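You operate a simulated robot arm through the tools that you are given. There is no shell and no other tool. Be economical: measure what you need, move in short steps, check, and stop when the job is done.

You run a simulated two-armed robot. Do the job below in one go: nothing can be reset, and whatever is moved stays where it is left.

## Task
Open the left orange drawer, take the black brush from the top of the green bench and put it in the inside of the left orange drawer, then shut the drawer. Open the left green drawer, take the green cloth from the inside of the left green drawer and put it in the teal tray and shut the drawer again. Open the right orange drawer, put the grey gloves from the bottom shelf of the blue rack in the inside of the right orange drawer, then shut the drawer. Take the small green wheel and leave it on the sample plate. Lift the lid of the white case open. Any order will do.

It is judged by the outcome, as a careful person would: the job done as asked, and still so three seconds after it is handed in. It fails if anything else is knocked over, pushed out of place, dropped, spilled or broken. Lids that push on must go on centred and level and be pressed home; caps that screw on are set level and turned clockwise until they are tight. Flat cloth is picked up by pressing the open fingertips on it (5 to 10 N) and closing them slowly along it; thin cloth reads only 2 to 8 mm in the jaws.

## Robot
Two 7-joint arms with two-finger parallel grippers on one trunk, on a base that drives. Base frame: it is fixed to the floor where the robot stands at the start and does not move with it; the origin is under the middle of the robot, x ahead of it, y to its left, z up. Readings come in mm, rad, newtons and seconds.
The left shoulder is at the start at [20, 170, 1053], the right one opposite. With the tool pointing down near the work surface each hand reaches from about 100 to 460 mm from the robot's upright axis, wherever it stands, measured 20 degrees to its own side. Places, roughly: black brush (12x4x5 cm) [-1200, -1000, 900]; green cloth (7x5x4 cm) [-800, -1100, 700]; grey gloves (17x6x3 cm) [-400, 1200, 400]; inside of the left orange drawer [700, 200, 700]; inside of the right orange drawer [1300, -200, 700]; left green drawer [-900, -1100, 700]; left orange drawer [700, 200, 700]; lid of the white case [-800, -1300, 900]; right orange drawer [1200, -200, 700]; sample plate (36x24x1 cm) [1000, 100, 900]; small green wheel (8x8x2 cm) [300, 500, 900]; teal tray (20x15x5 cm) [-200, -1700, 900]. Payload 3.8 kg a hand.
Tool frame (each hand has its own): the origin (TCP) lies between the finger pads and is the grasp point; the fingertips stand 30 mm ahead of it; z points along the fingers, y is the line along which they close. The gripper opens to 110 mm. The fingers are 20 mm wide and 10 mm thick; the gripper's body (48 by 112 mm) begins 55 mm behind the TCP.
Orientation is that of the tool frame in the base frame, as a unit quaternion [x, y, z, w]. With the fingers straight down and closing along the base's y, the tool's x points along the base's -x, its y along +y and its z along -z.

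## Interface
- The arms move only by the tool move_arm. It takes "left_increments", "right_increments" or both (then of equal length, played together; a hand with none holds still); each is a list of rows, each an object of numbers (a shift or turn left out is 0, a gripper value left out holds the last): "x", "y", "z": the shift along the tool's x, y, z in units of 150 mm (1.0 is 150 mm); "wx", "wy", "wz": the turn, a rotation vector about the tool's x, y, z in units of 45 degrees (1.0 is 45 degrees); "grip": the gripper command, from -1 (shut) to 1 (fully open), values between in proportion. In form: [{"x": .., "y": .., "z": .., "wx": .., "wy": .., "wz": .., "grip": ..}, ...]. A call has 1 to 10 rows; each row is the pose to reach, as a shift and turn from the pose commanded when the call began, along the tool's axes at that moment. A call with a number of a shift or a turn outside -1 to 1 is refused whole. A row lasts 0.2 s, in which the tool goes at most 50 mm and 0.15 rad; a call with a longer step from one row to the next is refused whole, and so is a gripper value outside its range. Where a pose cannot be reached the arm comes as near as it can. A force on the tool above 40 N (or 10 N above the force at the start of the call, whichever is more), or a blocked arm, ends the call early, and 0.2 s more pass. Each finger travels about 72 mm/s and halts on what it meets, pressing with about 24 N; the grip force reading is that of the motor and also rises with nothing between the fingers. The clock runs only during rows and for 0.2 s after the last one: add rows that repeat a pose to give the fingers time. It gives the time, the measured TCP pose, the force on the tool (base axes), the opening and the grip force at its end, in the units of the frame above (readings bear some noise), with the torque about the TCP (base axes, N m) and any sound that the robot's microphone picked up, and new pictures: "views" is both (left out), scene, wrist or none (wrist: the cameras of the hands that moved).
- Cameras (640 x 400 px; columns grow to the right, rows downward): "scene" is now at [111.8, -3.3, 1191.3]; the picture's right is [0.05, -1.00, 0.00], its down [-0.49, -0.03, -0.87] and it looks along [0.87, 0.04, -0.49] (base axes); focal length 214 px, centre (320, 200). "left" rides on the left gripper at [72, -17, -103] in its tool frame; the picture's right is [0.23, 0.97, 0.00], its down [-0.76, 0.18, -0.62] and it looks along [-0.61, 0.14, 0.78] (tool axes); focal length 222 px, centre (320, 200). "right" rides on the right gripper at [72, 17, -103] in its tool frame; the picture's right is [-0.23, 0.97, 0.00], its down [-0.76, -0.18, -0.62] and it looks along [-0.61, -0.14, 0.78] (tool axes); focal length 222 px, centre (320, 200). There is no depth. A picture from a camera that has moved, and an enlarged one, comes with that camera's place and axes in the base frame and with its lens. The place of the scene camera against the robot may be out by one fixed shift of up to 25 mm in any direction.
- move_column(by): slides the trunk up (or, below 0, down) by that many mm; the arms and the scene camera ride with it, the base frame stays. It gives what a move gives, with no picture.
- steer(legs): drives the robot by 1 to 6 legs, each [ahead, turn to the left] in mm and rad, along the robot's own axes; the way and the turn of a leg run together, so that a leg with both is an arc; at most 1500 mm and 3.142 rad a leg. The arms and the cameras ride along, it lands a little off, and it stops where it bumps. It gives what a move gives, and a new picture of the scene camera.
- pan_tilt(pan, tilt): turns the head with the scene camera to pan (to the left, within 1.396 rad either way) and tilt (down, from -0.506 to 1.204), counted from straight ahead of the robot. It gives what a move gives, and a new picture of the scene camera.
- zoom(camera, box): a new picture of the part [left, top, right, bottom] of that camera's present view, enlarged. It takes no simulated time.
- finish_job(): hands the job in; it is judged then, once.

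Go step by step. Nothing tells you exact positions but the pictures and the camera data: compare them with the known pose of the tool, close in by small moves and look again before you grip or let go. The budget is 217 turns and 260 pictures, counting those below and the enlarged ones. Unless the task says otherwise, let go and move clear before handing in.

The tools are called after "Call:" as name(argument=value, ...) on one line, values as JSON. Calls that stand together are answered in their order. move_arm: Moves the arms, as the interface text tells. Its arguments: {"type":"object","properties":{"left_increments":{"type":"array","items":{"type":"object","properties":{"x":{"type":"number"},"y":{"type":"number"},"z":{"type":"number"},"wx":{"type":"number"},"wy":{"type":"number"},"wz":{"type":"number"},"grip":{"type":"number"}}}},"right_increments":{"type":"array","items":{"type":"object","properties":{"x":{"type":"number"},"y":{"type":"number"},"z":{"type":"number"},"wx":{"type":"number"},"wy":{"type":"number"},"wz":{"type":"number"},"grip":{"type":"number"}}}},"views":{"type":"string","enum":["both","scene","wrist","none"]}},"required":[]} The other tools are called the same way: move_column (by) slides the trunk up or down; steer (legs) drives the base; pan_tilt (pan, tilt) turns the head that bears the scene camera; zoom (camera, box) takes an enlarged picture of a part of a camera's view; finish_job () hands the job in.

At the start:

```text
time: 0.0
left_ee_pos: [538.6, 158.0, 1074.1]
left_tcp_rot: [-0.002, 1.0, 0.001, 0.0]
left_force: [-0.2, -0.5, 0.5]
left_torque: [-0.01, -0.05, 0.04]
left_grip_width: 110.0
left_finger_force: 0.0
right_ee_pos: [495.3, -269.7, 1147.5]
right_tcp_rot: [0.0, 1.0, 0.001, 0.001]
right_force: [1.3, 0.3, -0.2]
right_torque: [0.04, -0.01, -0.01]
right_grip_width: 110.1
right_finger_force: 0.0
trunk travel left (down, up): [-150.0, 420.0]
robot x, y, heading: [-1.7, 0.2, -0.002]
head pan, tilt: [0.052, 0.515]
```

scene: 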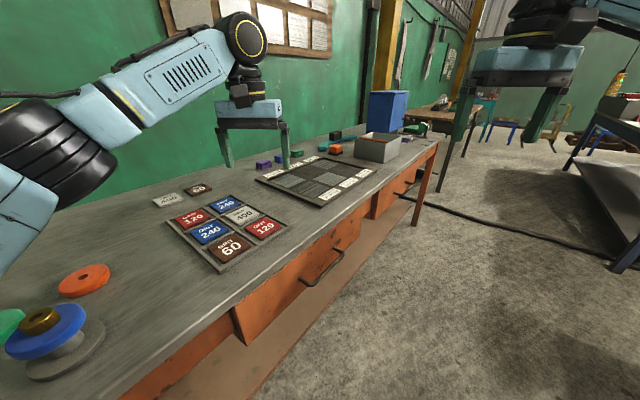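
right: 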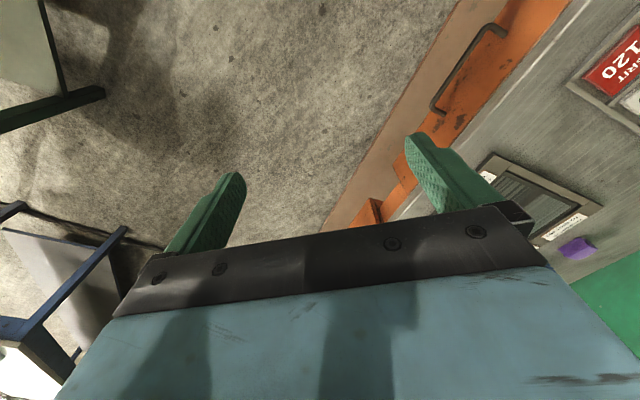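
left: 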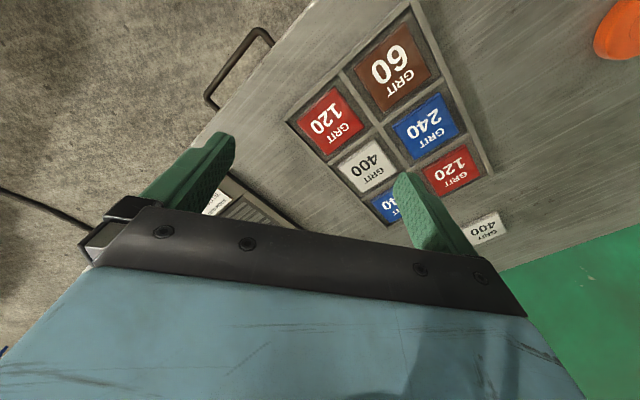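

I see the orange bench running diagonally ahead-left, with a stack of wheels on the left, and drawers in its front. I look around first to find the wheels and the other furniture.

Call:
pan_tilt(pan=0.9, tilt=0.6)

Call:
pan_tilt(pan=-0.9, tilt=0.3)

```text
time: 1.2
left_ee_pos: [538.7, 157.3, 1075.8]
left_tcp_rot: [-0.002, 1.0, 0.0, 0.0]
left_force: [-0.4, 0.2, -0.8]
left_torque: [-0.03, 0.02, 0.01]
left_grip_width: 110.0
left_finger_force: 0.1
right_ee_pos: [495.0, -270.3, 1147.8]
right_tcp_rot: [0.001, 1.0, 0.001, 0.001]
right_force: [0.6, -0.6, 0.8]
right_torque: [0.0, -0.01, 0.01]
right_grip_width: 109.8
right_finger_force: 0.1
trunk travel left (down, up): [-150.0, 420.0]
robot x, y, heading: [1.4, -3.9, -0.002]
head pan, tilt: [0.901, 0.6]
camera scene: at [76.3, 61.2, 1183.7], right [0.78, -0.62, 0.0], down [-0.35, -0.44, -0.83], along [0.51, 0.65, -0.56], focal length 214 px, centre (320, 200)
```

scene: 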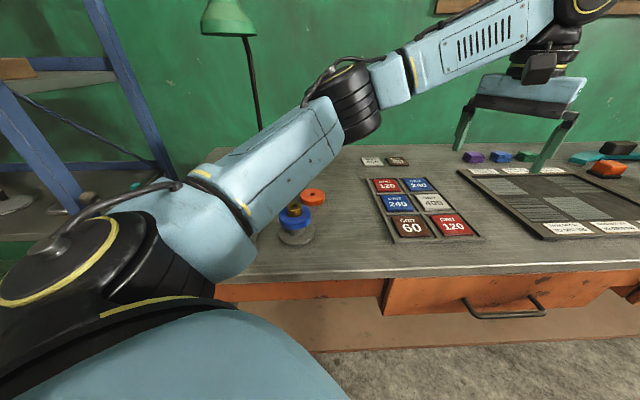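

```text
time: 3.0
left_ee_pos: [537.8, 158.9, 1075.3]
left_tcp_rot: [-0.001, 1.0, -0.001, 0.001]
left_force: [-0.6, -1.1, -0.6]
left_torque: [-0.02, -0.01, 0.02]
left_grip_width: 109.7
left_finger_force: 0.0
right_ee_pos: [495.6, -269.5, 1146.7]
right_tcp_rot: [-0.001, 1.0, 0.001, 0.0]
right_force: [-0.3, -0.5, 0.2]
right_torque: [0.0, 0.02, 0.01]
right_grip_width: 110.0
right_finger_force: 0.3
trunk travel left (down, up): [-150.0, 420.0]
robot x, y, heading: [-1.3, -0.3, -0.001]
head pan, tilt: [-0.901, 0.3]
camera scene: at [79.3, -81.1, 1211.2], right [-0.78, -0.62, 0.0], down [-0.18, 0.23, -0.96], along [0.59, -0.75, -0.3], focal length 214 px, centre (320, 200)
```

scene: 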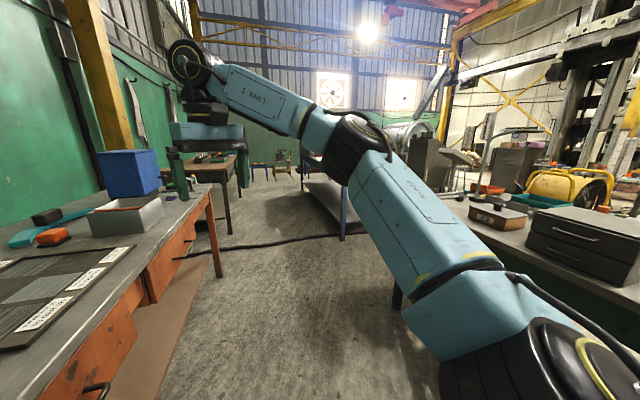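

The bench front runs at about -35° and the robot is roughly 310 mm from its edge. I turn to face the bench squarely and look at the wheels.

Call:
steer(legs=[[0, 0.958]])

Call:
pan_tilt(pan=0.0, tilt=0.9)

```text
time: 5.8
left_ee_pos: [189.4, 528.2, 1075.4]
left_tcp_rot: [-0.454, 0.891, 0.0, 0.0]
left_force: [-0.6, -0.1, 0.6]
left_torque: [-0.02, 0.0, -0.02]
left_grip_width: 109.8
left_finger_force: 0.0
right_ee_pos: [510.6, 240.0, 1147.6]
right_tcp_rot: [-0.453, 0.892, 0.001, 0.0]
right_force: [-0.4, 0.7, -0.1]
right_torque: [0.02, -0.01, 0.01]
right_grip_width: 109.9
right_finger_force: 0.1
trunk travel left (down, up): [-150.0, 420.0]
robot x, y, heading: [-0.8, 3.8, 0.942]
head pan, tilt: [-0.901, 0.3]
camera scene: at [105.8, 12.8, 1211.2], right [0.04, -1.0, 0.0], down [-0.3, -0.01, -0.96], along [0.95, 0.04, -0.3], focal length 214 px, centre (320, 200)
```

scene: 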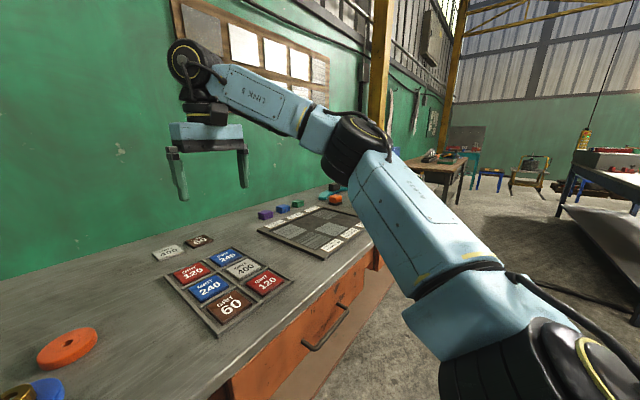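

```text
time: 7.0
left_ee_pos: [189.0, 528.9, 1075.3]
left_tcp_rot: [-0.453, 0.892, 0.0, 0.0]
left_force: [-0.2, -0.3, -0.1]
left_torque: [0.03, 0.02, 0.01]
left_grip_width: 109.9
left_finger_force: 0.0
right_ee_pos: [510.5, 240.9, 1147.1]
right_tcp_rot: [-0.452, 0.892, 0.0, 0.0]
right_force: [0.6, 0.8, 0.7]
right_torque: [0.02, -0.01, 0.01]
right_grip_width: 110.2
right_finger_force: 0.2
trunk travel left (down, up): [-150.0, 420.0]
robot x, y, heading: [-1.6, -0.5, 0.936]
head pan, tilt: [0.0, 0.901]
camera scene: at [57.3, 69.9, 1159.0], right [0.81, -0.59, 0.0], down [-0.46, -0.63, -0.62], along [0.37, 0.5, -0.78], focal length 214 px, centre (320, 200)
```

scene: 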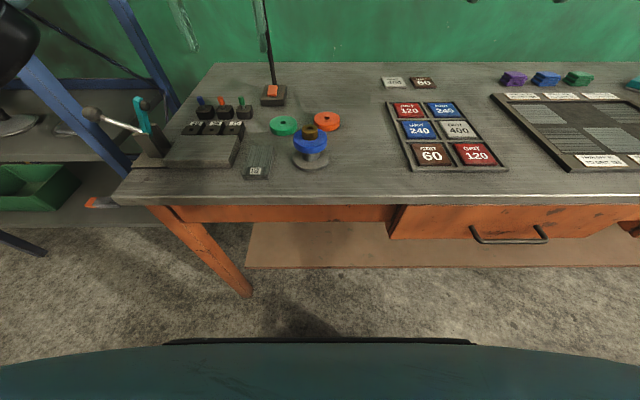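

The green wheel lies left of the stacked blue wheel. I zoom to gauge its size, and so the bench's height.

Call:
zoom(camera="scene", box=[240, 90, 360, 180])

```text
4.44 times, centred on (300, 135) of scene
camera zoom: at [57.3, 69.9, 1159.0], right [0.81, -0.59, 0.0], down [-0.46, -0.63, -0.62], along [0.37, 0.5, -0.78], focal length 953 px, centre (409, 489)
```

zoom: 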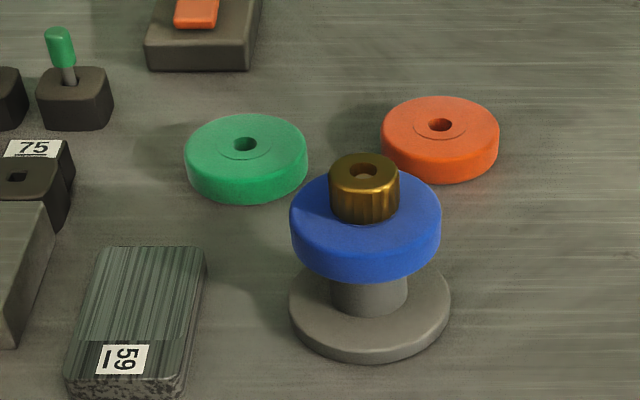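

Base front extends no more than about 170 mm ahead, and the bench edge is about 345 mm away, so I can drive 170 mm closer. The hands ride high above the bench items.

Call:
steer(legs=[[170, 0.02]])

Call:
move_arm(left_increments=[{"x": 0.0}], views="wrist")

```text
time: 8.0
left_ee_pos: [202.3, 554.9, 1077.2]
left_tcp_rot: [-0.442, 0.897, 0.007, -0.009]
left_force: [-0.3, 0.7, -0.1]
left_torque: [0.02, 0.0, -0.02]
left_grip_width: 109.8
left_finger_force: 0.1
right_ee_pos: [525.9, 280.2, 1152.7]
right_tcp_rot: [-0.458, 0.889, 0.001, 0.007]
right_force: [-0.4, -0.1, -0.6]
right_torque: [0.02, 0.0, -0.02]
right_grip_width: 110.2
right_finger_force: 0.1
trunk travel left (down, up): [-150.0, 420.0]
robot x, y, heading: [26.9, 43.4, 0.955]
head pan, tilt: [0.0, 0.901]
stopped in leg 1: the robot was blocked; the commanded pose is now the measured one
camera scene: at [73.4, 105.0, 1160.0], right [0.82, -0.58, 0.0], down [-0.44, -0.64, -0.63], along [0.37, 0.51, -0.78], focal length 214 px, centre (320, 200)
```

scene: 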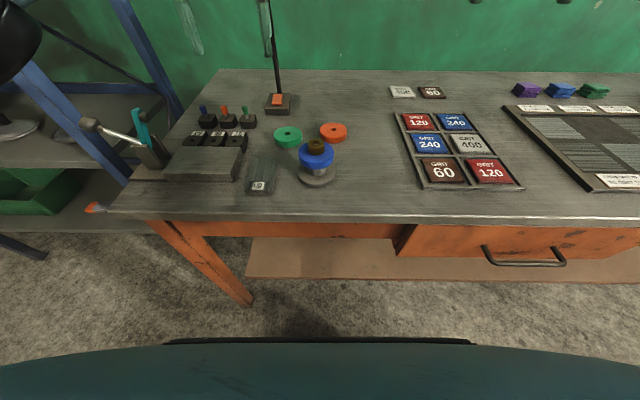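

```text
time: 8.4
left_ee_pos: [203.5, 555.4, 1077.0]
left_tcp_rot: [-0.442, 0.897, 0.004, -0.006]
left_force: [1.2, 0.0, 0.0]
left_torque: [0.01, 0.0, -0.05]
left_grip_width: 109.8
left_finger_force: 0.0
right_ee_pos: [524.7, 279.0, 1153.5]
right_tcp_rot: [-0.457, 0.889, 0.0, 0.007]
right_force: [0.6, 0.0, 0.3]
right_torque: [0.01, 0.01, 0.02]
right_grip_width: 110.0
right_finger_force: 0.1
trunk travel left (down, up): [-150.0, 420.0]
robot x, y, heading: [28.3, 40.2, 0.954]
head pan, tilt: [0.0, 0.901]
camera left: at [175.2, 486.5, 1181.2], right [-0.91, 0.41, 0.02], down [0.33, 0.71, 0.62], along [0.25, 0.57, -0.78], focal length 222 px, centre (320, 200)
```

left: 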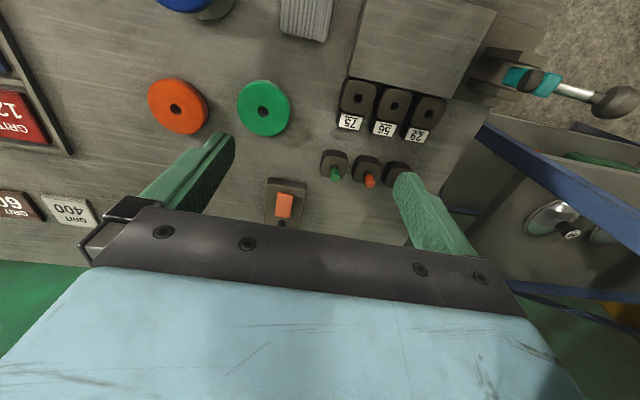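

I was blocked after 50 mm, and the left arm deflected, so the left wrist probably touched the desk lamp. I back off a little and look up at the lamp.

Call:
steer(legs=[[-60, 0]])

Call:
pan_tilt(pan=0.2, tilt=0.1)

```text
time: 9.4
left_ee_pos: [179.6, 515.7, 1071.1]
left_tcp_rot: [-0.442, 0.897, 0.003, -0.012]
left_force: [0.2, -0.4, 0.1]
left_torque: [0.02, -0.04, 0.04]
left_grip_width: 110.2
left_finger_force: 0.1
right_ee_pos: [503.0, 238.1, 1148.5]
right_tcp_rot: [-0.458, 0.889, -0.001, 0.001]
right_force: [-0.4, -0.3, 0.9]
right_torque: [0.0, -0.05, -0.04]
right_grip_width: 110.0
right_finger_force: 0.1
trunk travel left (down, up): [-150.0, 420.0]
robot x, y, heading: [-5.5, -9.2, 0.951]
head pan, tilt: [0.0, 0.901]
camera scene: at [50.7, 63.8, 1159.1], right [0.82, -0.58, 0.0], down [-0.45, -0.64, -0.62], along [0.36, 0.51, -0.78], focal length 214 px, centre (320, 200)
```

scene: 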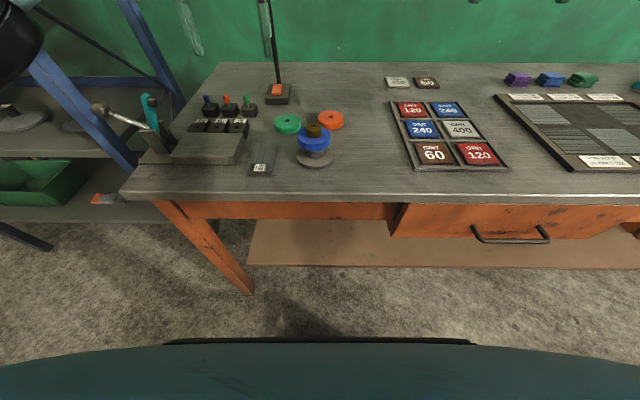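

```text
time: 10.5
left_ee_pos: [180.4, 515.6, 1071.2]
left_tcp_rot: [-0.443, 0.896, 0.004, -0.013]
left_force: [-0.7, -0.1, -0.1]
left_torque: [0.0, -0.03, 0.02]
left_grip_width: 110.0
left_finger_force: 0.1
right_ee_pos: [503.4, 239.8, 1146.9]
right_tcp_rot: [-0.458, 0.889, 0.0, 0.0]
right_force: [-0.6, 0.8, -0.1]
right_torque: [0.01, -0.01, 0.01]
right_grip_width: 110.0
right_finger_force: 0.0
trunk travel left (down, up): [-150.0, 420.0]
robot x, y, heading: [-4.0, -6.8, 0.953]
head pan, tilt: [0.201, 0.099]
camera scene: at [45.7, 87.6, 1229.8], right [0.91, -0.4, 0.0], down [-0.04, -0.09, -0.99], along [0.4, 0.91, -0.1], focal length 214 px, centre (320, 200)
```

scene: 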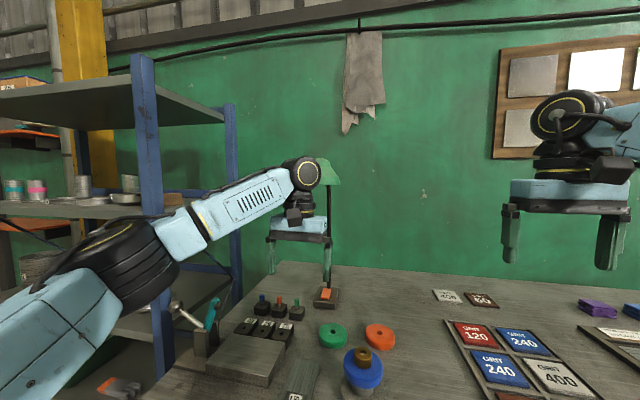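

The wheel triangulates to about [287, 544], bench top about z 810, and the lamp shade hangs at about z 1230 right behind the left wrist. I pull the left hand back and lower it below shade level before driving closer.

Call:
move_arm(left_increments=[{"x": 0.3}, {"x": 0.6}, {"x": 0.9}, {"x": 0.95, "z": 0.2}, {"x": 0.95, "z": 0.45}, {"x": 0.95, "z": 0.7}, {"x": 0.95, "z": 0.8}], views="none")

Call:
steer(legs=[[170, 0]])

Call:
move_arm(left_increments=[{"x": 0.0}], views="wrist")

```text
time: 12.1
left_ee_pos: [91.7, 401.6, 954.2]
left_tcp_rot: [-0.443, 0.896, 0.004, -0.013]
left_force: [-0.2, 0.2, -0.5]
left_torque: [0.01, 0.01, -0.03]
left_grip_width: 109.7
left_finger_force: 0.1
right_ee_pos: [503.5, 240.8, 1146.9]
right_tcp_rot: [-0.458, 0.889, -0.001, 0.001]
right_force: [0.1, 0.4, -0.1]
right_torque: [0.0, -0.01, 0.01]
right_grip_width: 110.1
right_finger_force: 0.1
trunk travel left (down, up): [-150.0, 420.0]
robot x, y, heading: [-6.1, -6.5, 0.951]
head pan, tilt: [0.201, 0.099]
```

```text
time: 13.5
left_ee_pos: [190.4, 537.9, 953.7]
left_tcp_rot: [-0.443, 0.897, 0.004, -0.014]
left_force: [0.9, 0.3, -0.1]
left_torque: [-0.02, -0.02, 0.0]
left_grip_width: 110.0
left_finger_force: 0.0
right_ee_pos: [601.6, 376.4, 1145.5]
right_tcp_rot: [-0.457, 0.89, -0.001, -0.001]
right_force: [0.2, 0.7, -0.4]
right_torque: [-0.03, 0.0, 0.03]
right_grip_width: 109.9
right_finger_force: 0.1
trunk travel left (down, up): [-150.0, 420.0]
robot x, y, heading: [94.6, 131.0, 0.956]
head pan, tilt: [0.201, 0.099]
camera scene: at [143.1, 224.6, 1229.8], right [0.91, -0.41, 0.0], down [-0.04, -0.09, -0.99], along [0.4, 0.91, -0.1], focal length 214 px, centre (320, 200)
```

scene: 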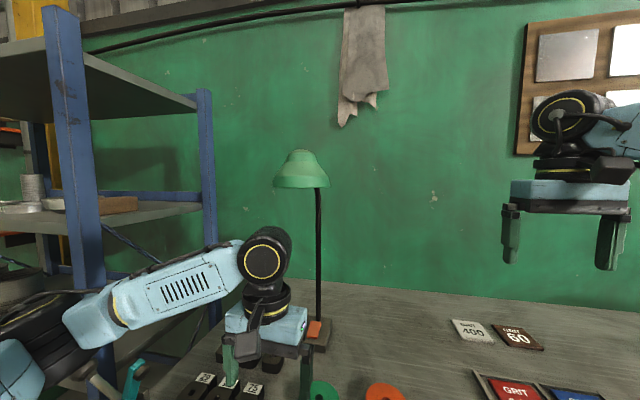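

```text
time: 13.9
left_ee_pos: [189.1, 537.5, 954.1]
left_tcp_rot: [-0.443, 0.897, 0.005, -0.013]
left_force: [-0.1, 0.6, -0.2]
left_torque: [0.01, 0.03, 0.02]
left_grip_width: 110.0
left_finger_force: 0.1
right_ee_pos: [600.7, 375.7, 1147.4]
right_tcp_rot: [-0.457, 0.889, -0.001, 0.001]
right_force: [0.3, -0.1, -0.1]
right_torque: [-0.01, 0.01, 0.0]
right_grip_width: 109.8
right_finger_force: 0.0
trunk travel left (down, up): [-150.0, 420.0]
robot x, y, heading: [91.7, 133.7, 0.949]
head pan, tilt: [0.201, 0.099]
camera left: at [163.4, 469.3, 1058.8], right [-0.91, 0.41, 0.02], down [0.34, 0.72, 0.61], along [0.24, 0.56, -0.79], focal length 222 px, centre (320, 200)
```

left: 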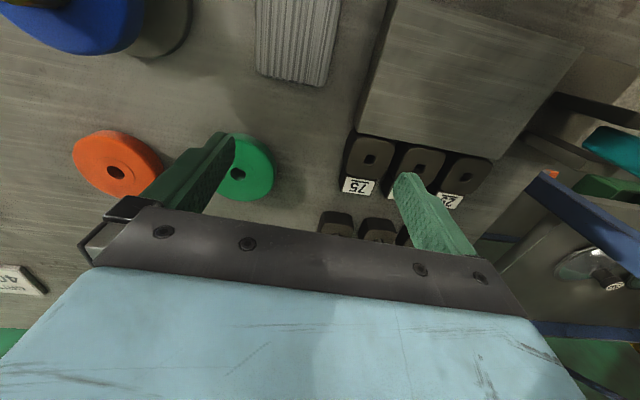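

Now the left hand is below the lamp shade. I shift it over the green wheel at the same height and look again.

Call:
move_arm(left_increments=[{"x": -0.2, "y": -0.25}, {"x": -0.41, "y": -0.49}, {"x": -0.41, "y": -0.49}], views="wrist")

```text
time: 14.7
left_ee_pos: [286.5, 542.4, 951.7]
left_tcp_rot: [-0.443, 0.897, 0.005, -0.013]
left_force: [0.8, -0.1, 0.3]
left_torque: [-0.02, 0.03, -0.01]
left_grip_width: 110.3
left_finger_force: 0.0
right_ee_pos: [600.5, 375.4, 1146.0]
right_tcp_rot: [-0.458, 0.889, -0.001, 0.001]
right_force: [-0.3, 0.0, -0.1]
right_torque: [-0.04, 0.0, -0.02]
right_grip_width: 110.1
right_finger_force: 0.0
trunk travel left (down, up): [-150.0, 420.0]
robot x, y, heading: [95.0, 127.1, 0.953]
head pan, tilt: [0.201, 0.099]
camera left: at [260.8, 473.7, 1056.0], right [-0.91, 0.41, 0.02], down [0.34, 0.71, 0.61], along [0.24, 0.57, -0.79], focal length 222 px, centre (320, 200)
```

left: 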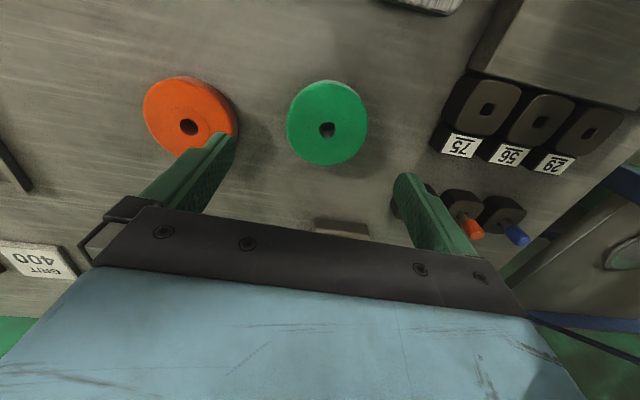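

Triangulation puts the wheel's top at z about 869, centre [280, 541]. I square the tilt, descend to just above the bench and grip it.

Call:
move_arm(left_increments=[{"x": 0.033, "y": 0.03, "wx": 0.026, "wy": -0.025, "z": 0.2}, {"x": 0.033, "y": 0.03, "wx": 0.026, "wy": -0.025, "z": 0.35}, {"x": 0.033, "y": 0.03, "wx": 0.026, "wy": -0.025, "z": 0.43}, {"x": 0.033, "y": 0.03, "wx": 0.026, "wy": -0.025, "z": 0.43}], views="wrist")

```text
time: 15.7
left_ee_pos: [282.6, 539.5, 896.4]
left_tcp_rot: [-0.442, 0.897, 0.006, 0.007]
left_force: [0.0, -0.1, -0.7]
left_torque: [0.0, 0.03, 0.01]
left_grip_width: 110.2
left_finger_force: 0.1
right_ee_pos: [605.5, 371.1, 1146.1]
right_tcp_rot: [-0.457, 0.889, 0.002, -0.002]
right_force: [-0.5, 0.8, -0.1]
right_torque: [0.0, 0.02, -0.02]
right_grip_width: 110.1
right_finger_force: 0.0
trunk travel left (down, up): [-150.0, 420.0]
robot x, y, heading: [92.4, 132.9, 0.949]
head pan, tilt: [0.201, 0.099]
camera left: at [252.6, 470.0, 998.8], right [-0.91, 0.41, 0.0], down [0.32, 0.7, 0.64], along [0.26, 0.58, -0.77], focal length 222 px, centre (320, 200)
```

left: 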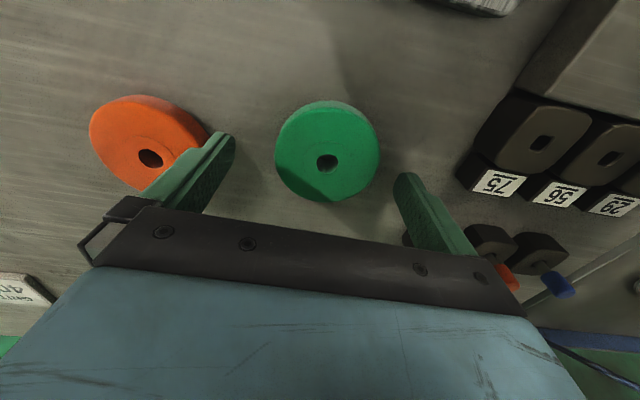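

The hand is centred but stopped about 10 mm short at the edge of its reach. I lower the trunk a little instead.

Call:
move_column(by=-12)

Call:
move_arm(left_increments=[{"grip": 0.2}, {"grip": 0.2}, {"grip": -0.6}, {"grip": -0.6}, {"grip": -0.6}], views="wrist")

```text
time: 16.3
left_ee_pos: [285.5, 540.6, 896.4]
left_tcp_rot: [-0.443, 0.896, 0.013, 0.017]
left_force: [-0.5, -0.7, 0.0]
left_torque: [-0.02, 0.0, 0.0]
left_grip_width: 110.0
left_finger_force: 0.0
right_ee_pos: [606.0, 366.4, 1135.5]
right_tcp_rot: [-0.457, 0.889, 0.004, -0.001]
right_force: [-0.2, -0.3, -0.3]
right_torque: [0.02, -0.01, 0.03]
right_grip_width: 110.1
right_finger_force: 0.0
trunk travel left (down, up): [-138.0, 432.0]
robot x, y, heading: [93.9, 130.8, 0.951]
head pan, tilt: [0.201, 0.099]
```

```text
time: 17.5
left_ee_pos: [285.2, 536.1, 894.9]
left_tcp_rot: [-0.442, 0.897, 0.013, 0.017]
left_force: [-2.4, 8.3, 17.8]
left_torque: [0.56, 0.33, -0.09]
left_grip_width: 71.2
left_finger_force: 23.9
right_ee_pos: [606.1, 364.4, 1134.4]
right_tcp_rot: [-0.458, 0.889, 0.005, 0.001]
right_force: [-0.5, -0.5, -0.5]
right_torque: [0.03, 0.04, 0.0]
right_grip_width: 110.2
right_finger_force: 0.0
trunk travel left (down, up): [-138.0, 432.0]
robot x, y, heading: [96.9, 130.2, 0.957]
head pan, tilt: [0.201, 0.099]
camera left: at [254.8, 464.5, 995.7], right [-0.91, 0.41, 0.0], down [0.31, 0.69, 0.66], along [0.27, 0.6, -0.75], focal length 222 px, centre (320, 200)
```

left: 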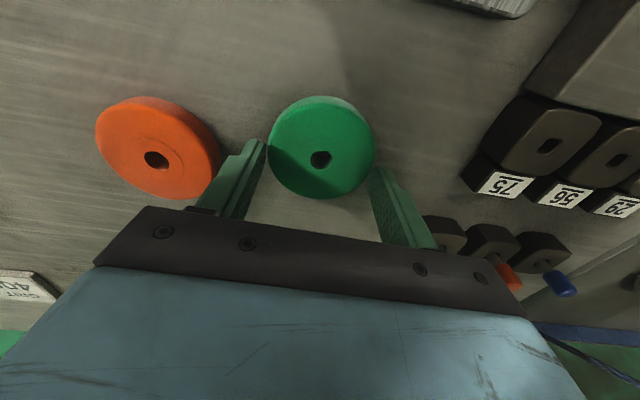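

The grip reads 71 mm on the wheel, but the arm did not follow the trunk down, so something may be obstructing the elbow. I check before lifting.

Call:
pan_tilt(pan=0.75, tilt=0.6)

```text
time: 18.5
left_ee_pos: [284.5, 535.9, 895.2]
left_tcp_rot: [-0.442, 0.897, 0.012, 0.018]
left_force: [-1.4, 11.3, 22.8]
left_torque: [0.81, 0.43, -0.16]
left_grip_width: 71.2
left_finger_force: 24.2
right_ee_pos: [607.3, 363.8, 1135.0]
right_tcp_rot: [-0.458, 0.889, 0.006, 0.0]
right_force: [-0.4, 0.5, -0.4]
right_torque: [-0.01, 0.01, -0.01]
right_grip_width: 109.9
right_finger_force: 0.2
trunk travel left (down, up): [-138.0, 432.0]
robot x, y, heading: [97.9, 130.7, 0.954]
head pan, tilt: [0.75, 0.6]
camera scene: at [100.0, 214.7, 1173.3], right [0.99, 0.13, 0.0], down [0.07, -0.55, -0.83], along [-0.11, 0.82, -0.55], focal length 214 px, centre (320, 200)
```

scene: 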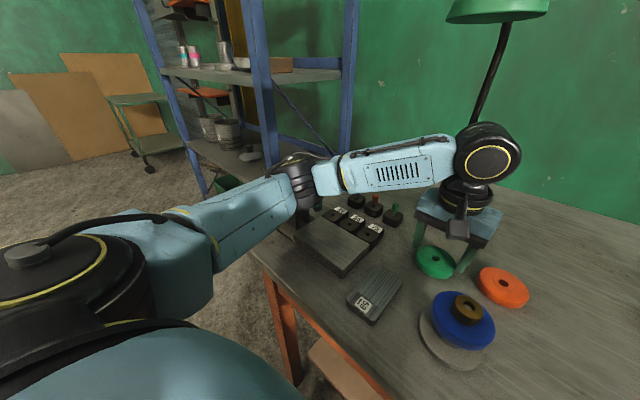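

The elbow is resting close above the clamp at the bench corner, so I raise the trunk again and then lift the hand gently to see whether the wheel comes along.

Call:
move_column(by=14)

Call:
move_arm(left_increments=[{"z": -0.1}, {"z": -0.2}, {"z": -0.3}, {"z": -0.3}], views="both")

```text
time: 19.1
left_ee_pos: [281.9, 535.1, 895.2]
left_tcp_rot: [-0.44, 0.898, 0.002, 0.005]
left_force: [5.0, -6.6, 17.1]
left_torque: [0.13, -0.54, -0.24]
left_grip_width: 71.6
left_finger_force: 23.4
right_ee_pos: [604.3, 367.5, 1148.3]
right_tcp_rot: [-0.457, 0.889, 0.003, 0.0]
right_force: [-0.2, -0.7, -0.6]
right_torque: [-0.03, 0.0, 0.01]
right_grip_width: 109.8
right_finger_force: 0.0
trunk travel left (down, up): [-152.0, 418.0]
robot x, y, heading: [94.4, 130.4, 0.952]
head pan, tilt: [0.75, 0.6]
```

```text
time: 20.1
left_ee_pos: [279.0, 541.2, 934.5]
left_tcp_rot: [-0.443, 0.896, -0.002, 0.0]
left_force: [-0.3, -0.3, 0.0]
left_torque: [0.03, 0.0, -0.02]
left_grip_width: 71.4
left_finger_force: 24.2
right_ee_pos: [601.8, 375.6, 1148.0]
right_tcp_rot: [-0.457, 0.889, -0.001, 0.0]
right_force: [0.8, -0.1, -0.3]
right_torque: [0.04, -0.01, -0.01]
right_grip_width: 110.1
right_finger_force: 0.0
trunk travel left (down, up): [-152.0, 418.0]
robot x, y, heading: [93.6, 128.3, 0.953]
head pan, tilt: [0.75, 0.6]
camera scene: at [93.9, 227.6, 1185.6], right [0.99, 0.13, 0.0], down [0.07, -0.56, -0.82], along [-0.11, 0.82, -0.57], focal length 214 px, centre (320, 200)
camera left: at [249.2, 473.8, 1037.9], right [-0.91, 0.41, 0.0], down [0.32, 0.71, 0.62], along [0.26, 0.57, -0.78], focal length 222 px, centre (320, 200)
```

scene: 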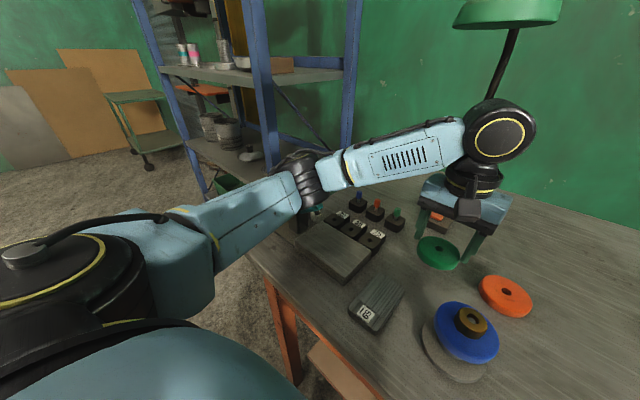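
left: 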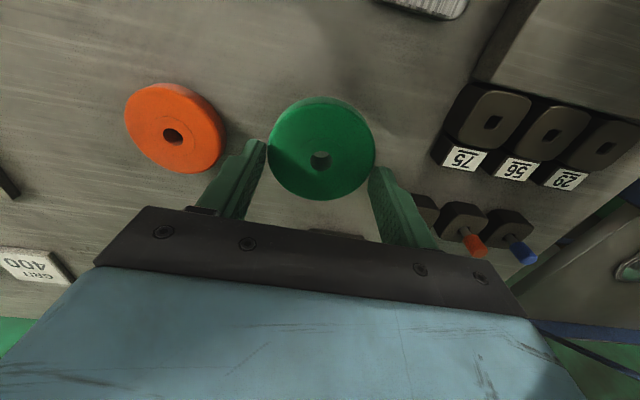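

The wheel is held. I back away from the bench, travel along it to stand before the sample plate, and face the bench again.

Call:
steer(legs=[[-290, 0], [0, -1.571], [770, 0], [0, 1.571]])

Call:
pan_tilt(pan=0.0, tilt=0.8)

```text
time: 33.5
left_ee_pos: [742.8, -119.9, 935.2]
left_tcp_rot: [-0.457, 0.89, -0.001, 0.001]
left_force: [-0.3, -0.1, -1.3]
left_torque: [0.04, -0.01, -0.02]
left_grip_width: 71.3
left_finger_force: 24.0
right_ee_pos: [1068.9, -273.6, 1148.7]
right_tcp_rot: [-0.472, 0.882, -0.001, 0.0]
right_force: [0.0, 0.3, 0.8]
right_torque: [-0.02, 0.0, -0.06]
right_grip_width: 109.9
right_finger_force: 0.0
trunk travel left (down, up): [-152.0, 418.0]
robot x, y, heading: [570.2, -537.4, 0.986]
head pan, tilt: [0.75, 0.6]
camera scene: at [567.4, -439.2, 1185.7], right [0.99, 0.16, 0.0], down [0.09, -0.56, -0.82], along [-0.14, 0.81, -0.57], focal length 214 px, centre (320, 200)
```

scene: 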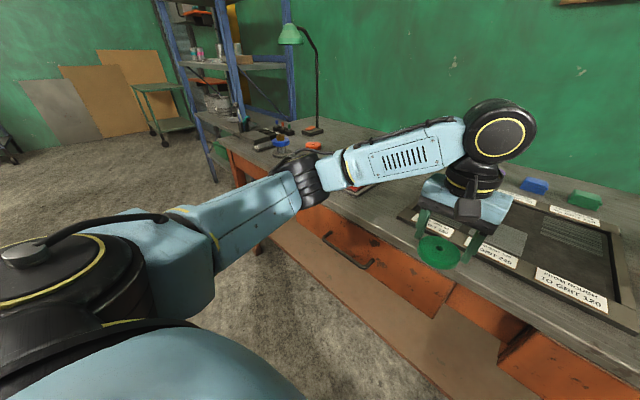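

```text
time: 34.6
left_ee_pos: [741.8, -118.4, 935.3]
left_tcp_rot: [-0.457, 0.89, -0.001, 0.001]
left_force: [1.5, -0.9, -0.2]
left_torque: [0.01, 0.0, -0.02]
left_grip_width: 71.2
left_finger_force: 23.6
right_ee_pos: [1070.5, -273.9, 1148.4]
right_tcp_rot: [-0.472, 0.882, -0.002, 0.001]
right_force: [-0.2, -0.4, 0.4]
right_torque: [-0.01, 0.02, -0.01]
right_grip_width: 110.1
right_finger_force: 0.0
trunk travel left (down, up): [-152.0, 418.0]
robot x, y, heading: [570.6, -538.8, 0.986]
head pan, tilt: [0.0, 0.799]
camera scene: at [626.5, -459.2, 1168.8], right [0.83, -0.55, 0.0], down [-0.4, -0.6, -0.7], along [0.39, 0.58, -0.72], focal length 214 px, centre (320, 200)
```

scene: 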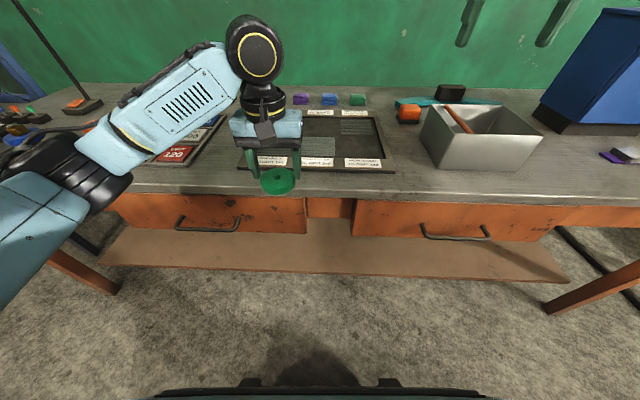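

I now see both drawers' handles and the sample plate straight ahead, about 37 cm wide with its near edge about 500 mm from the axis. I drive 165 mm closer so that the wheel hangs over the plate.

Call:
steer(legs=[[165, -0.02]])

Call:
move_arm(left_increments=[{"x": 0.0}], views="wrist")

```text
time: 36.0
left_ee_pos: [843.4, 17.6, 935.3]
left_tcp_rot: [-0.449, 0.893, -0.001, -0.001]
left_force: [0.1, 1.4, -0.8]
left_torque: [-0.02, 0.0, 0.02]
left_grip_width: 71.3
left_finger_force: 24.4
right_ee_pos: [1169.4, -143.6, 1148.1]
right_tcp_rot: [-0.463, 0.887, -0.001, -0.001]
right_force: [1.1, 0.1, 0.4]
right_torque: [-0.04, 0.06, 0.01]
right_grip_width: 109.6
right_finger_force: 0.0
trunk travel left (down, up): [-152.0, 418.0]
robot x, y, heading: [662.7, -395.0, 0.967]
head pan, tilt: [0.0, 0.799]
camera scene: at [722.6, -320.7, 1168.7], right [0.82, -0.57, 0.0], down [-0.41, -0.59, -0.7], along [0.4, 0.57, -0.72], focal length 214 px, centre (320, 200)
```

scene: 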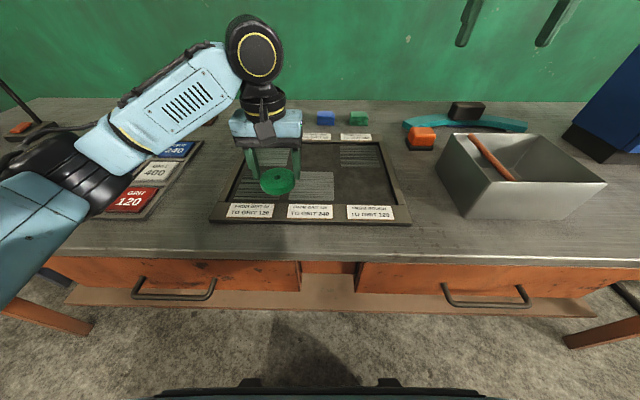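

```text
time: 36.4
left_ee_pos: [842.4, 18.4, 933.6]
left_tcp_rot: [-0.449, 0.894, 0.0, 0.0]
left_force: [-0.4, 0.7, 0.0]
left_torque: [0.0, 0.0, -0.01]
left_grip_width: 71.2
left_finger_force: 24.0
right_ee_pos: [1168.2, -145.2, 1146.9]
right_tcp_rot: [-0.464, 0.886, -0.001, 0.0]
right_force: [-0.4, 0.0, -0.5]
right_torque: [0.01, 0.01, -0.01]
right_grip_width: 110.0
right_finger_force: 0.1
trunk travel left (down, up): [-152.0, 418.0]
robot x, y, heading: [663.2, -398.6, 0.964]
head pan, tilt: [0.0, 0.799]
camera left: at [815.5, -52.0, 1038.4], right [-0.92, 0.4, 0.0], down [0.31, 0.72, 0.62], along [0.25, 0.57, -0.78], focal length 222 px, centre (320, 200)
```

left: 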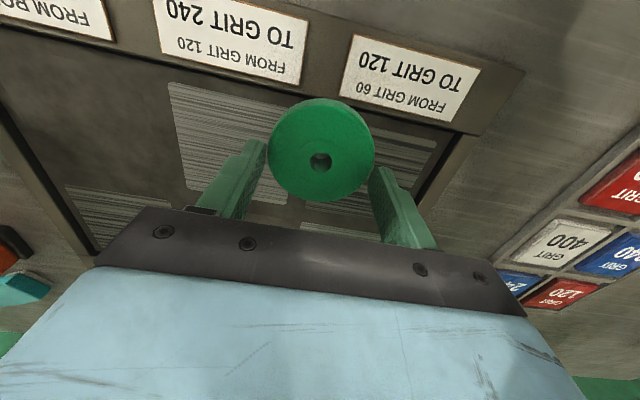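

The wheel hangs over the plate's left inside. I move it 25 mm rightward and lower it slowly until it touches.

Call:
move_arm(left_increments=[{"y": -0.17}, {"y": -0.17, "z": 0.1}, {"y": -0.17, "z": 0.15}, {"y": -0.17, "z": 0.18}, {"y": -0.17, "z": 0.2}, {"y": -0.17, "z": 0.2}], views="none")

Call:
move_arm(left_increments=[{"z": 0.015}, {"z": 0.03}, {"z": 0.045}, {"z": 0.045}], views="wrist")

```text
time: 37.8
left_ee_pos: [864.5, 3.1, 906.5]
left_tcp_rot: [-0.45, 0.893, -0.001, 0.002]
left_force: [5.4, 8.7, 20.7]
left_torque: [-0.29, 0.14, 0.0]
left_grip_width: 71.6
left_finger_force: 24.2
right_ee_pos: [1168.8, -144.7, 1149.5]
right_tcp_rot: [-0.463, 0.886, 0.0, 0.0]
right_force: [-0.7, 0.6, -0.3]
right_torque: [0.03, -0.02, -0.01]
right_grip_width: 110.0
right_finger_force: 0.0
trunk travel left (down, up): [-152.0, 418.0]
robot x, y, heading: [665.1, -396.1, 0.968]
head pan, tilt: [0.0, 0.799]
```

```text
time: 38.8
left_ee_pos: [863.7, -0.9, 901.8]
left_tcp_rot: [-0.448, 0.894, 0.0, 0.004]
left_force: [-1.7, 2.6, 37.5]
left_torque: [0.18, 0.08, -0.07]
left_grip_width: 71.4
left_finger_force: 24.0
right_ee_pos: [1166.8, -146.3, 1149.3]
right_tcp_rot: [-0.463, 0.886, -0.001, 0.001]
right_force: [0.6, 0.5, 0.5]
right_torque: [-0.02, -0.02, -0.01]
right_grip_width: 110.0
right_finger_force: 0.0
trunk travel left (down, up): [-152.0, 418.0]
robot x, y, heading: [664.8, -400.6, 0.963]
head pan, tilt: [0.0, 0.799]
camera left: at [834.6, -68.3, 1004.8], right [-0.92, 0.4, -0.01], down [0.31, 0.72, 0.63], along [0.26, 0.57, -0.78], focal length 222 px, centre (320, 200)
```

left: 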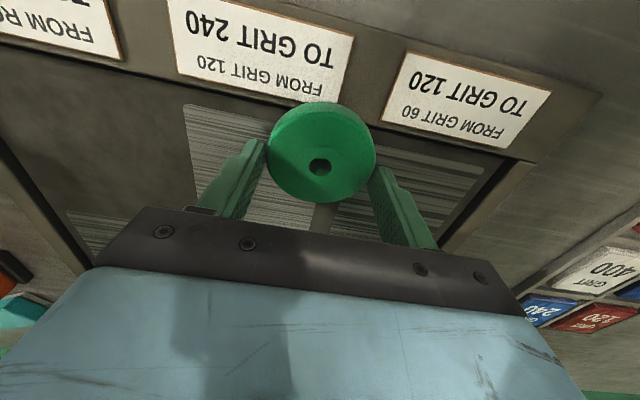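

The wheel is resting on the plate with contact force. I ease the pressure, open and rise.

Call:
move_arm(left_increments=[{"z": -0.04}, {"z": -0.05, "grip": -0.1}, {"z": -0.05, "grip": 0.3}, {"z": -0.05, "grip": 0.3}, {"z": -0.05, "grip": 0.3}, {"z": -0.3, "grip": 0.3}, {"z": -0.5, "grip": 0.3}], views="wrist")

```text
time: 40.4
left_ee_pos: [866.0, -0.3, 972.7]
left_tcp_rot: [-0.449, 0.894, -0.001, 0.0]
left_force: [0.5, 0.9, -1.0]
left_torque: [0.02, -0.02, 0.01]
left_grip_width: 71.7
left_finger_force: 0.0
right_ee_pos: [1167.9, -144.0, 1149.6]
right_tcp_rot: [-0.463, 0.886, -0.001, 0.0]
right_force: [0.0, -0.7, 0.2]
right_torque: [0.01, -0.01, 0.0]
right_grip_width: 110.0
right_finger_force: 0.0
trunk travel left (down, up): [-152.0, 418.0]
robot x, y, heading: [664.1, -394.6, 0.965]
head pan, tilt: [0.0, 0.799]
camera left: at [837.7, -68.7, 1076.5], right [-0.92, 0.4, 0.0], down [0.31, 0.72, 0.62], along [0.25, 0.57, -0.78], focal length 222 px, centre (320, 200)
```

left: 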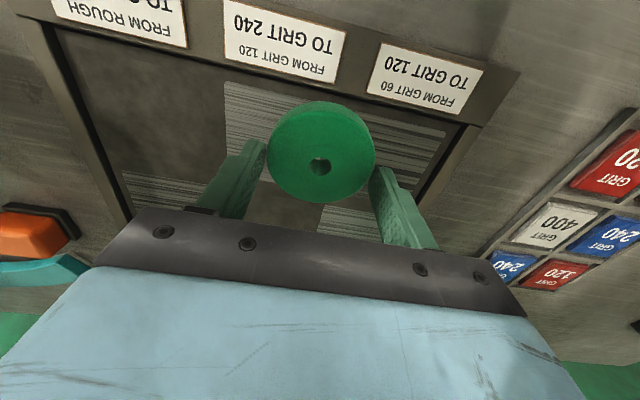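

My opening command equalled the wheel's width, so the wheel is still lightly held. I re-tighten, lower again and open properly.

Call:
move_arm(left_increments=[{"grip": -0.2}, {"grip": -0.2, "z": 0.15}, {"grip": -0.2, "z": 0.35}, {"grip": -0.2, "z": 0.42}, {"grip": -0.2, "z": 0.45}, {"grip": -0.2, "z": 0.47}, {"grip": -0.2, "z": 0.47}], views="wrist")

```text
time: 42.0
left_ee_pos: [864.8, 2.3, 902.0]
left_tcp_rot: [-0.45, 0.893, -0.001, -0.001]
left_force: [-0.3, 0.0, -0.4]
left_torque: [-0.02, 0.03, -0.02]
left_grip_width: 71.0
left_finger_force: 24.2
right_ee_pos: [1168.7, -144.6, 1148.9]
right_tcp_rot: [-0.464, 0.886, 0.0, 0.001]
right_force: [-0.9, -0.5, 0.6]
right_torque: [0.01, 0.0, -0.02]
right_grip_width: 110.3
right_finger_force: 0.1
trunk travel left (down, up): [-152.0, 418.0]
robot x, y, heading: [663.2, -394.6, 0.972]
head pan, tilt: [0.0, 0.799]
camera left: at [836.0, -66.8, 1006.1], right [-0.92, 0.4, 0.0], down [0.31, 0.72, 0.62], along [0.25, 0.57, -0.78], focal length 222 px, centre (320, 200)
```

left: 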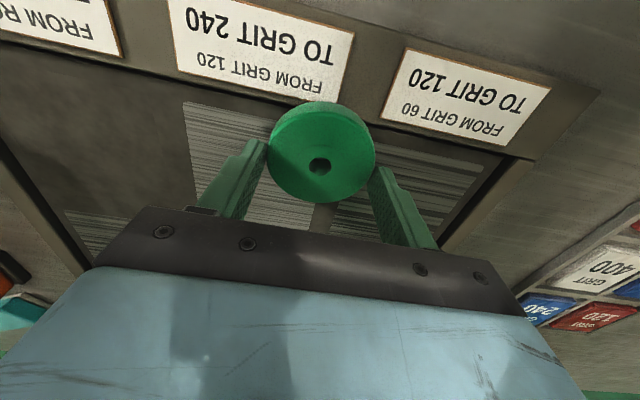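

No contact yet. I nudge 12 mm farther in from the label rim and lower in small steps.

Call:
move_arm(left_increments=[{"x": -0.08}, {"x": -0.08, "z": 0.02}, {"x": -0.08, "z": 0.035}, {"x": -0.08, "z": 0.05}, {"x": -0.08, "z": 0.05}], views="none")

```text
time: 43.2
left_ee_pos: [870.2, 9.0, 896.1]
left_tcp_rot: [-0.448, 0.894, -0.001, 0.001]
left_force: [-5.7, -1.0, 21.4]
left_torque: [0.58, -0.06, 0.12]
left_grip_width: 71.2
left_finger_force: 24.5
right_ee_pos: [1167.8, -145.3, 1149.9]
right_tcp_rot: [-0.464, 0.886, -0.001, 0.002]
right_force: [-0.2, 0.0, 0.1]
right_torque: [-0.02, -0.02, -0.02]
right_grip_width: 110.0
right_finger_force: 0.0
trunk travel left (down, up): [-152.0, 418.0]
robot x, y, heading: [664.4, -396.8, 0.968]
head pan, tilt: [0.0, 0.799]
```

It is in contact with about 21 N. I open fully and rise.

Call:
move_arm(left_increments=[{"z": -0.01, "grip": 0.6}, {"z": -0.01, "grip": 0.9}, {"z": -0.01, "grip": 0.9}, {"z": -0.01, "grip": 0.9}, {"z": -0.25, "grip": 0.9}, {"z": -0.5, "grip": 0.9}], views="wrist")

```text
time: 44.6
left_ee_pos: [871.9, 9.1, 970.1]
left_tcp_rot: [-0.45, 0.893, -0.002, 0.0]
left_force: [-0.4, 0.6, -1.8]
left_torque: [0.04, 0.0, 0.02]
left_grip_width: 104.3
left_finger_force: 0.2
right_ee_pos: [1168.1, -145.8, 1149.0]
right_tcp_rot: [-0.463, 0.886, 0.001, 0.001]
right_force: [0.0, 0.0, 0.2]
right_torque: [-0.01, -0.03, 0.02]
right_grip_width: 110.3
right_finger_force: 0.1
trunk travel left (down, up): [-152.0, 418.0]
robot x, y, heading: [662.2, -398.9, 0.962]
head pan, tilt: [0.0, 0.799]
camera left: at [843.7, -58.7, 1073.2], right [-0.92, 0.4, 0.0], down [0.31, 0.72, 0.62], along [0.25, 0.57, -0.78], focal length 222 px, centre (320, 200)
```

left: 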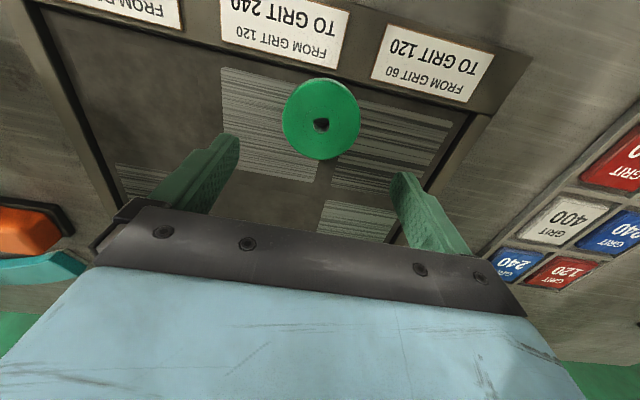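

The green wheel sits on the sample plate. Next I back off and turn round to look over the green bench area.

Call:
steer(legs=[[-350, 0], [0, -2.95]])

Call:
pan_tilt(pan=-0.5, tilt=0.35)

```text
time: 53.9
left_ee_pos: [325.2, -1127.7, 969.3]
left_tcp_rot: [0.851, 0.525, -0.001, -0.001]
left_force: [-0.5, 0.5, -0.5]
left_torque: [-0.01, -0.01, 0.01]
left_grip_width: 104.3
left_finger_force: 0.1
right_ee_pos: [7.3, -1026.8, 1148.3]
right_tcp_rot: [0.842, 0.539, -0.001, -0.001]
right_force: [0.2, 0.0, -0.4]
right_torque: [-0.02, 0.01, 0.0]
right_grip_width: 109.9
right_finger_force: 0.0
trunk travel left (down, up): [-152.0, 418.0]
robot x, y, heading: [462.9, -691.4, -2.003]
head pan, tilt: [0.0, 0.799]
camera scene: at [418.5, -790.9, 1168.8], right [-0.91, 0.42, 0.0], down [0.3, 0.65, -0.7], along [-0.29, -0.63, -0.72], focal length 214 px, centre (320, 200)
```

scene: 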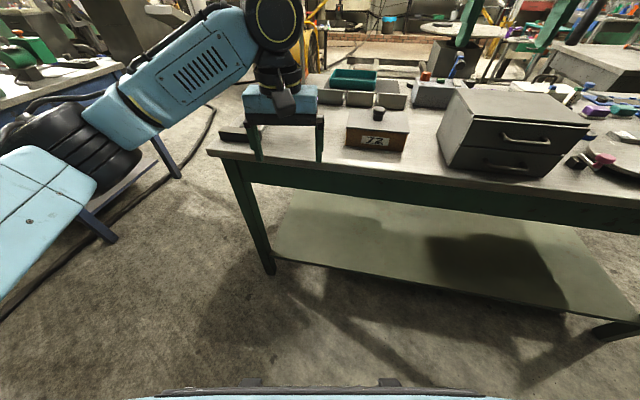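

```text
time: 54.8
left_ee_pos: [326.4, -1127.9, 969.3]
left_tcp_rot: [0.851, 0.525, -0.001, -0.001]
left_force: [0.1, -1.2, 0.3]
left_torque: [-0.02, 0.0, 0.01]
left_grip_width: 104.6
left_finger_force: 0.1
right_ee_pos: [7.5, -1025.4, 1148.7]
right_tcp_rot: [0.842, 0.539, 0.0, 0.0]
right_force: [0.4, 0.7, 0.2]
right_torque: [-0.02, -0.02, 0.03]
right_grip_width: 110.0
right_finger_force: 0.1
trunk travel left (down, up): [-152.0, 418.0]
robot x, y, heading: [462.8, -691.9, -2.003]
head pan, tilt: [-0.499, 0.351]
camera scene: at [377.7, -773.4, 1208.4], right [-0.6, 0.8, 0.0], down [0.28, 0.21, -0.94], along [-0.75, -0.56, -0.34], focal length 214 px, centre (320, 200)
```

scene: 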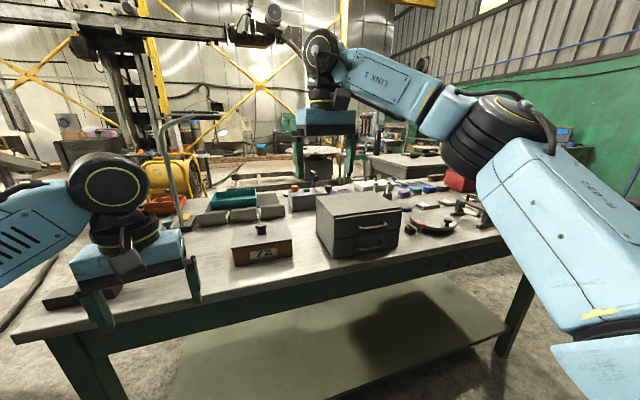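

This near bench carries the teal tray at its far side; the green bench with brush and case seems to lie farther along. I zoom in to find them.

Call:
zoom(camera="scene", box=[130, 100, 510, 280])

```text
1.68 times, centred on (320, 190) of scene
camera zoom: at [377.7, -773.4, 1208.4], right [-0.6, 0.8, 0.0], down [0.28, 0.21, -0.94], along [-0.75, -0.56, -0.34], focal length 361 px, centre (320, 217)
```

zoom: 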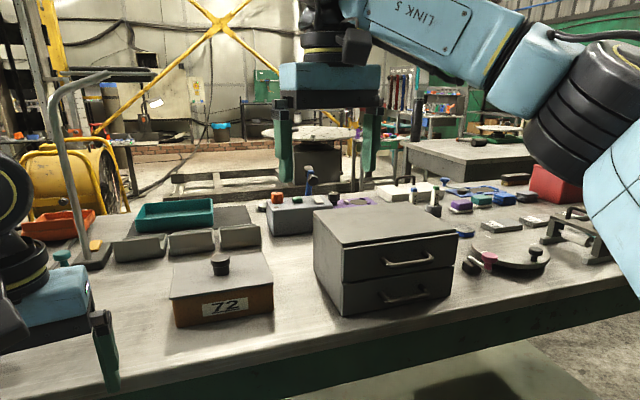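

The white case and a dark brush-like object lie along this same long bench's far side, so I must go round it. I drive along the aisle toward its right end and look again.

Call:
steer(legs=[[0, -1.751], [1200, 0]])

Call:
pan_tilt(pan=0.7, tilt=0.45)

```text
time: 65.2
left_ee_pos: [-948.4, 214.8, 967.9]
left_tcp_rot: [0.948, -0.32, 0.0, -0.001]
left_force: [-0.3, 0.3, 1.4]
left_torque: [-0.04, 0.04, 0.0]
left_grip_width: 104.6
left_finger_force: 0.0
right_ee_pos: [-790.1, 510.2, 1149.0]
right_tcp_rot: [0.953, -0.304, 0.0, -0.001]
right_force: [0.4, 0.6, 0.9]
right_torque: [0.03, -0.02, -0.01]
right_grip_width: 109.9
right_finger_force: 0.1
trunk travel left (down, up): [-152.0, 418.0]
robot x, y, heading: [-544.9, 5.0, 2.526]
head pan, tilt: [-0.499, 0.351]
camera scene: at [-601.5, 90.1, 1208.5], right [0.9, 0.44, 0.0], down [0.15, -0.31, -0.94], along [-0.41, 0.84, -0.34], focal length 214 px, centre (320, 200)
```

scene: 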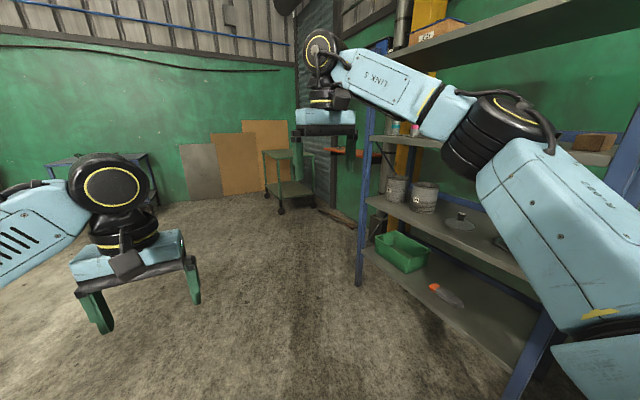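

```text
time: 66.6
left_ee_pos: [-949.0, 215.9, 968.4]
left_tcp_rot: [0.947, -0.32, 0.0, 0.0]
left_force: [-1.1, 0.1, -0.3]
left_torque: [0.02, 0.02, -0.02]
left_grip_width: 104.5
left_finger_force: 0.0
right_ee_pos: [-789.9, 509.1, 1148.0]
right_tcp_rot: [0.953, -0.304, 0.0, -0.001]
right_force: [-0.3, 0.5, -0.4]
right_torque: [-0.01, 0.03, 0.01]
right_grip_width: 110.0
right_finger_force: 0.1
trunk travel left (down, up): [-152.0, 418.0]
robot x, y, heading: [-542.2, 0.6, 2.526]
head pan, tilt: [0.7, 0.45]
camera scene: at [-651.9, -1.3, 1199.3], right [-0.08, 1.0, 0.0], down [0.43, 0.04, -0.9], along [-0.9, -0.08, -0.44], focal length 214 px, centre (320, 200)
```

scene: 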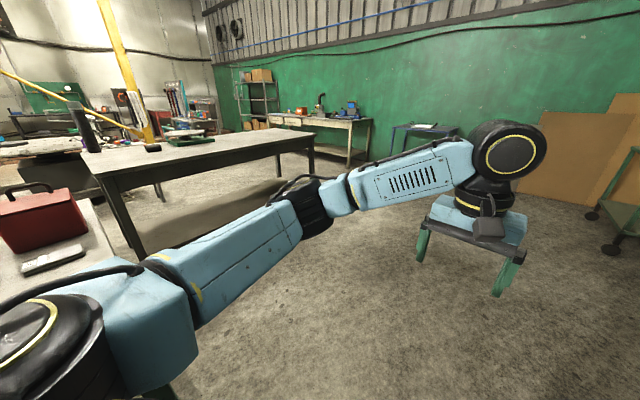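

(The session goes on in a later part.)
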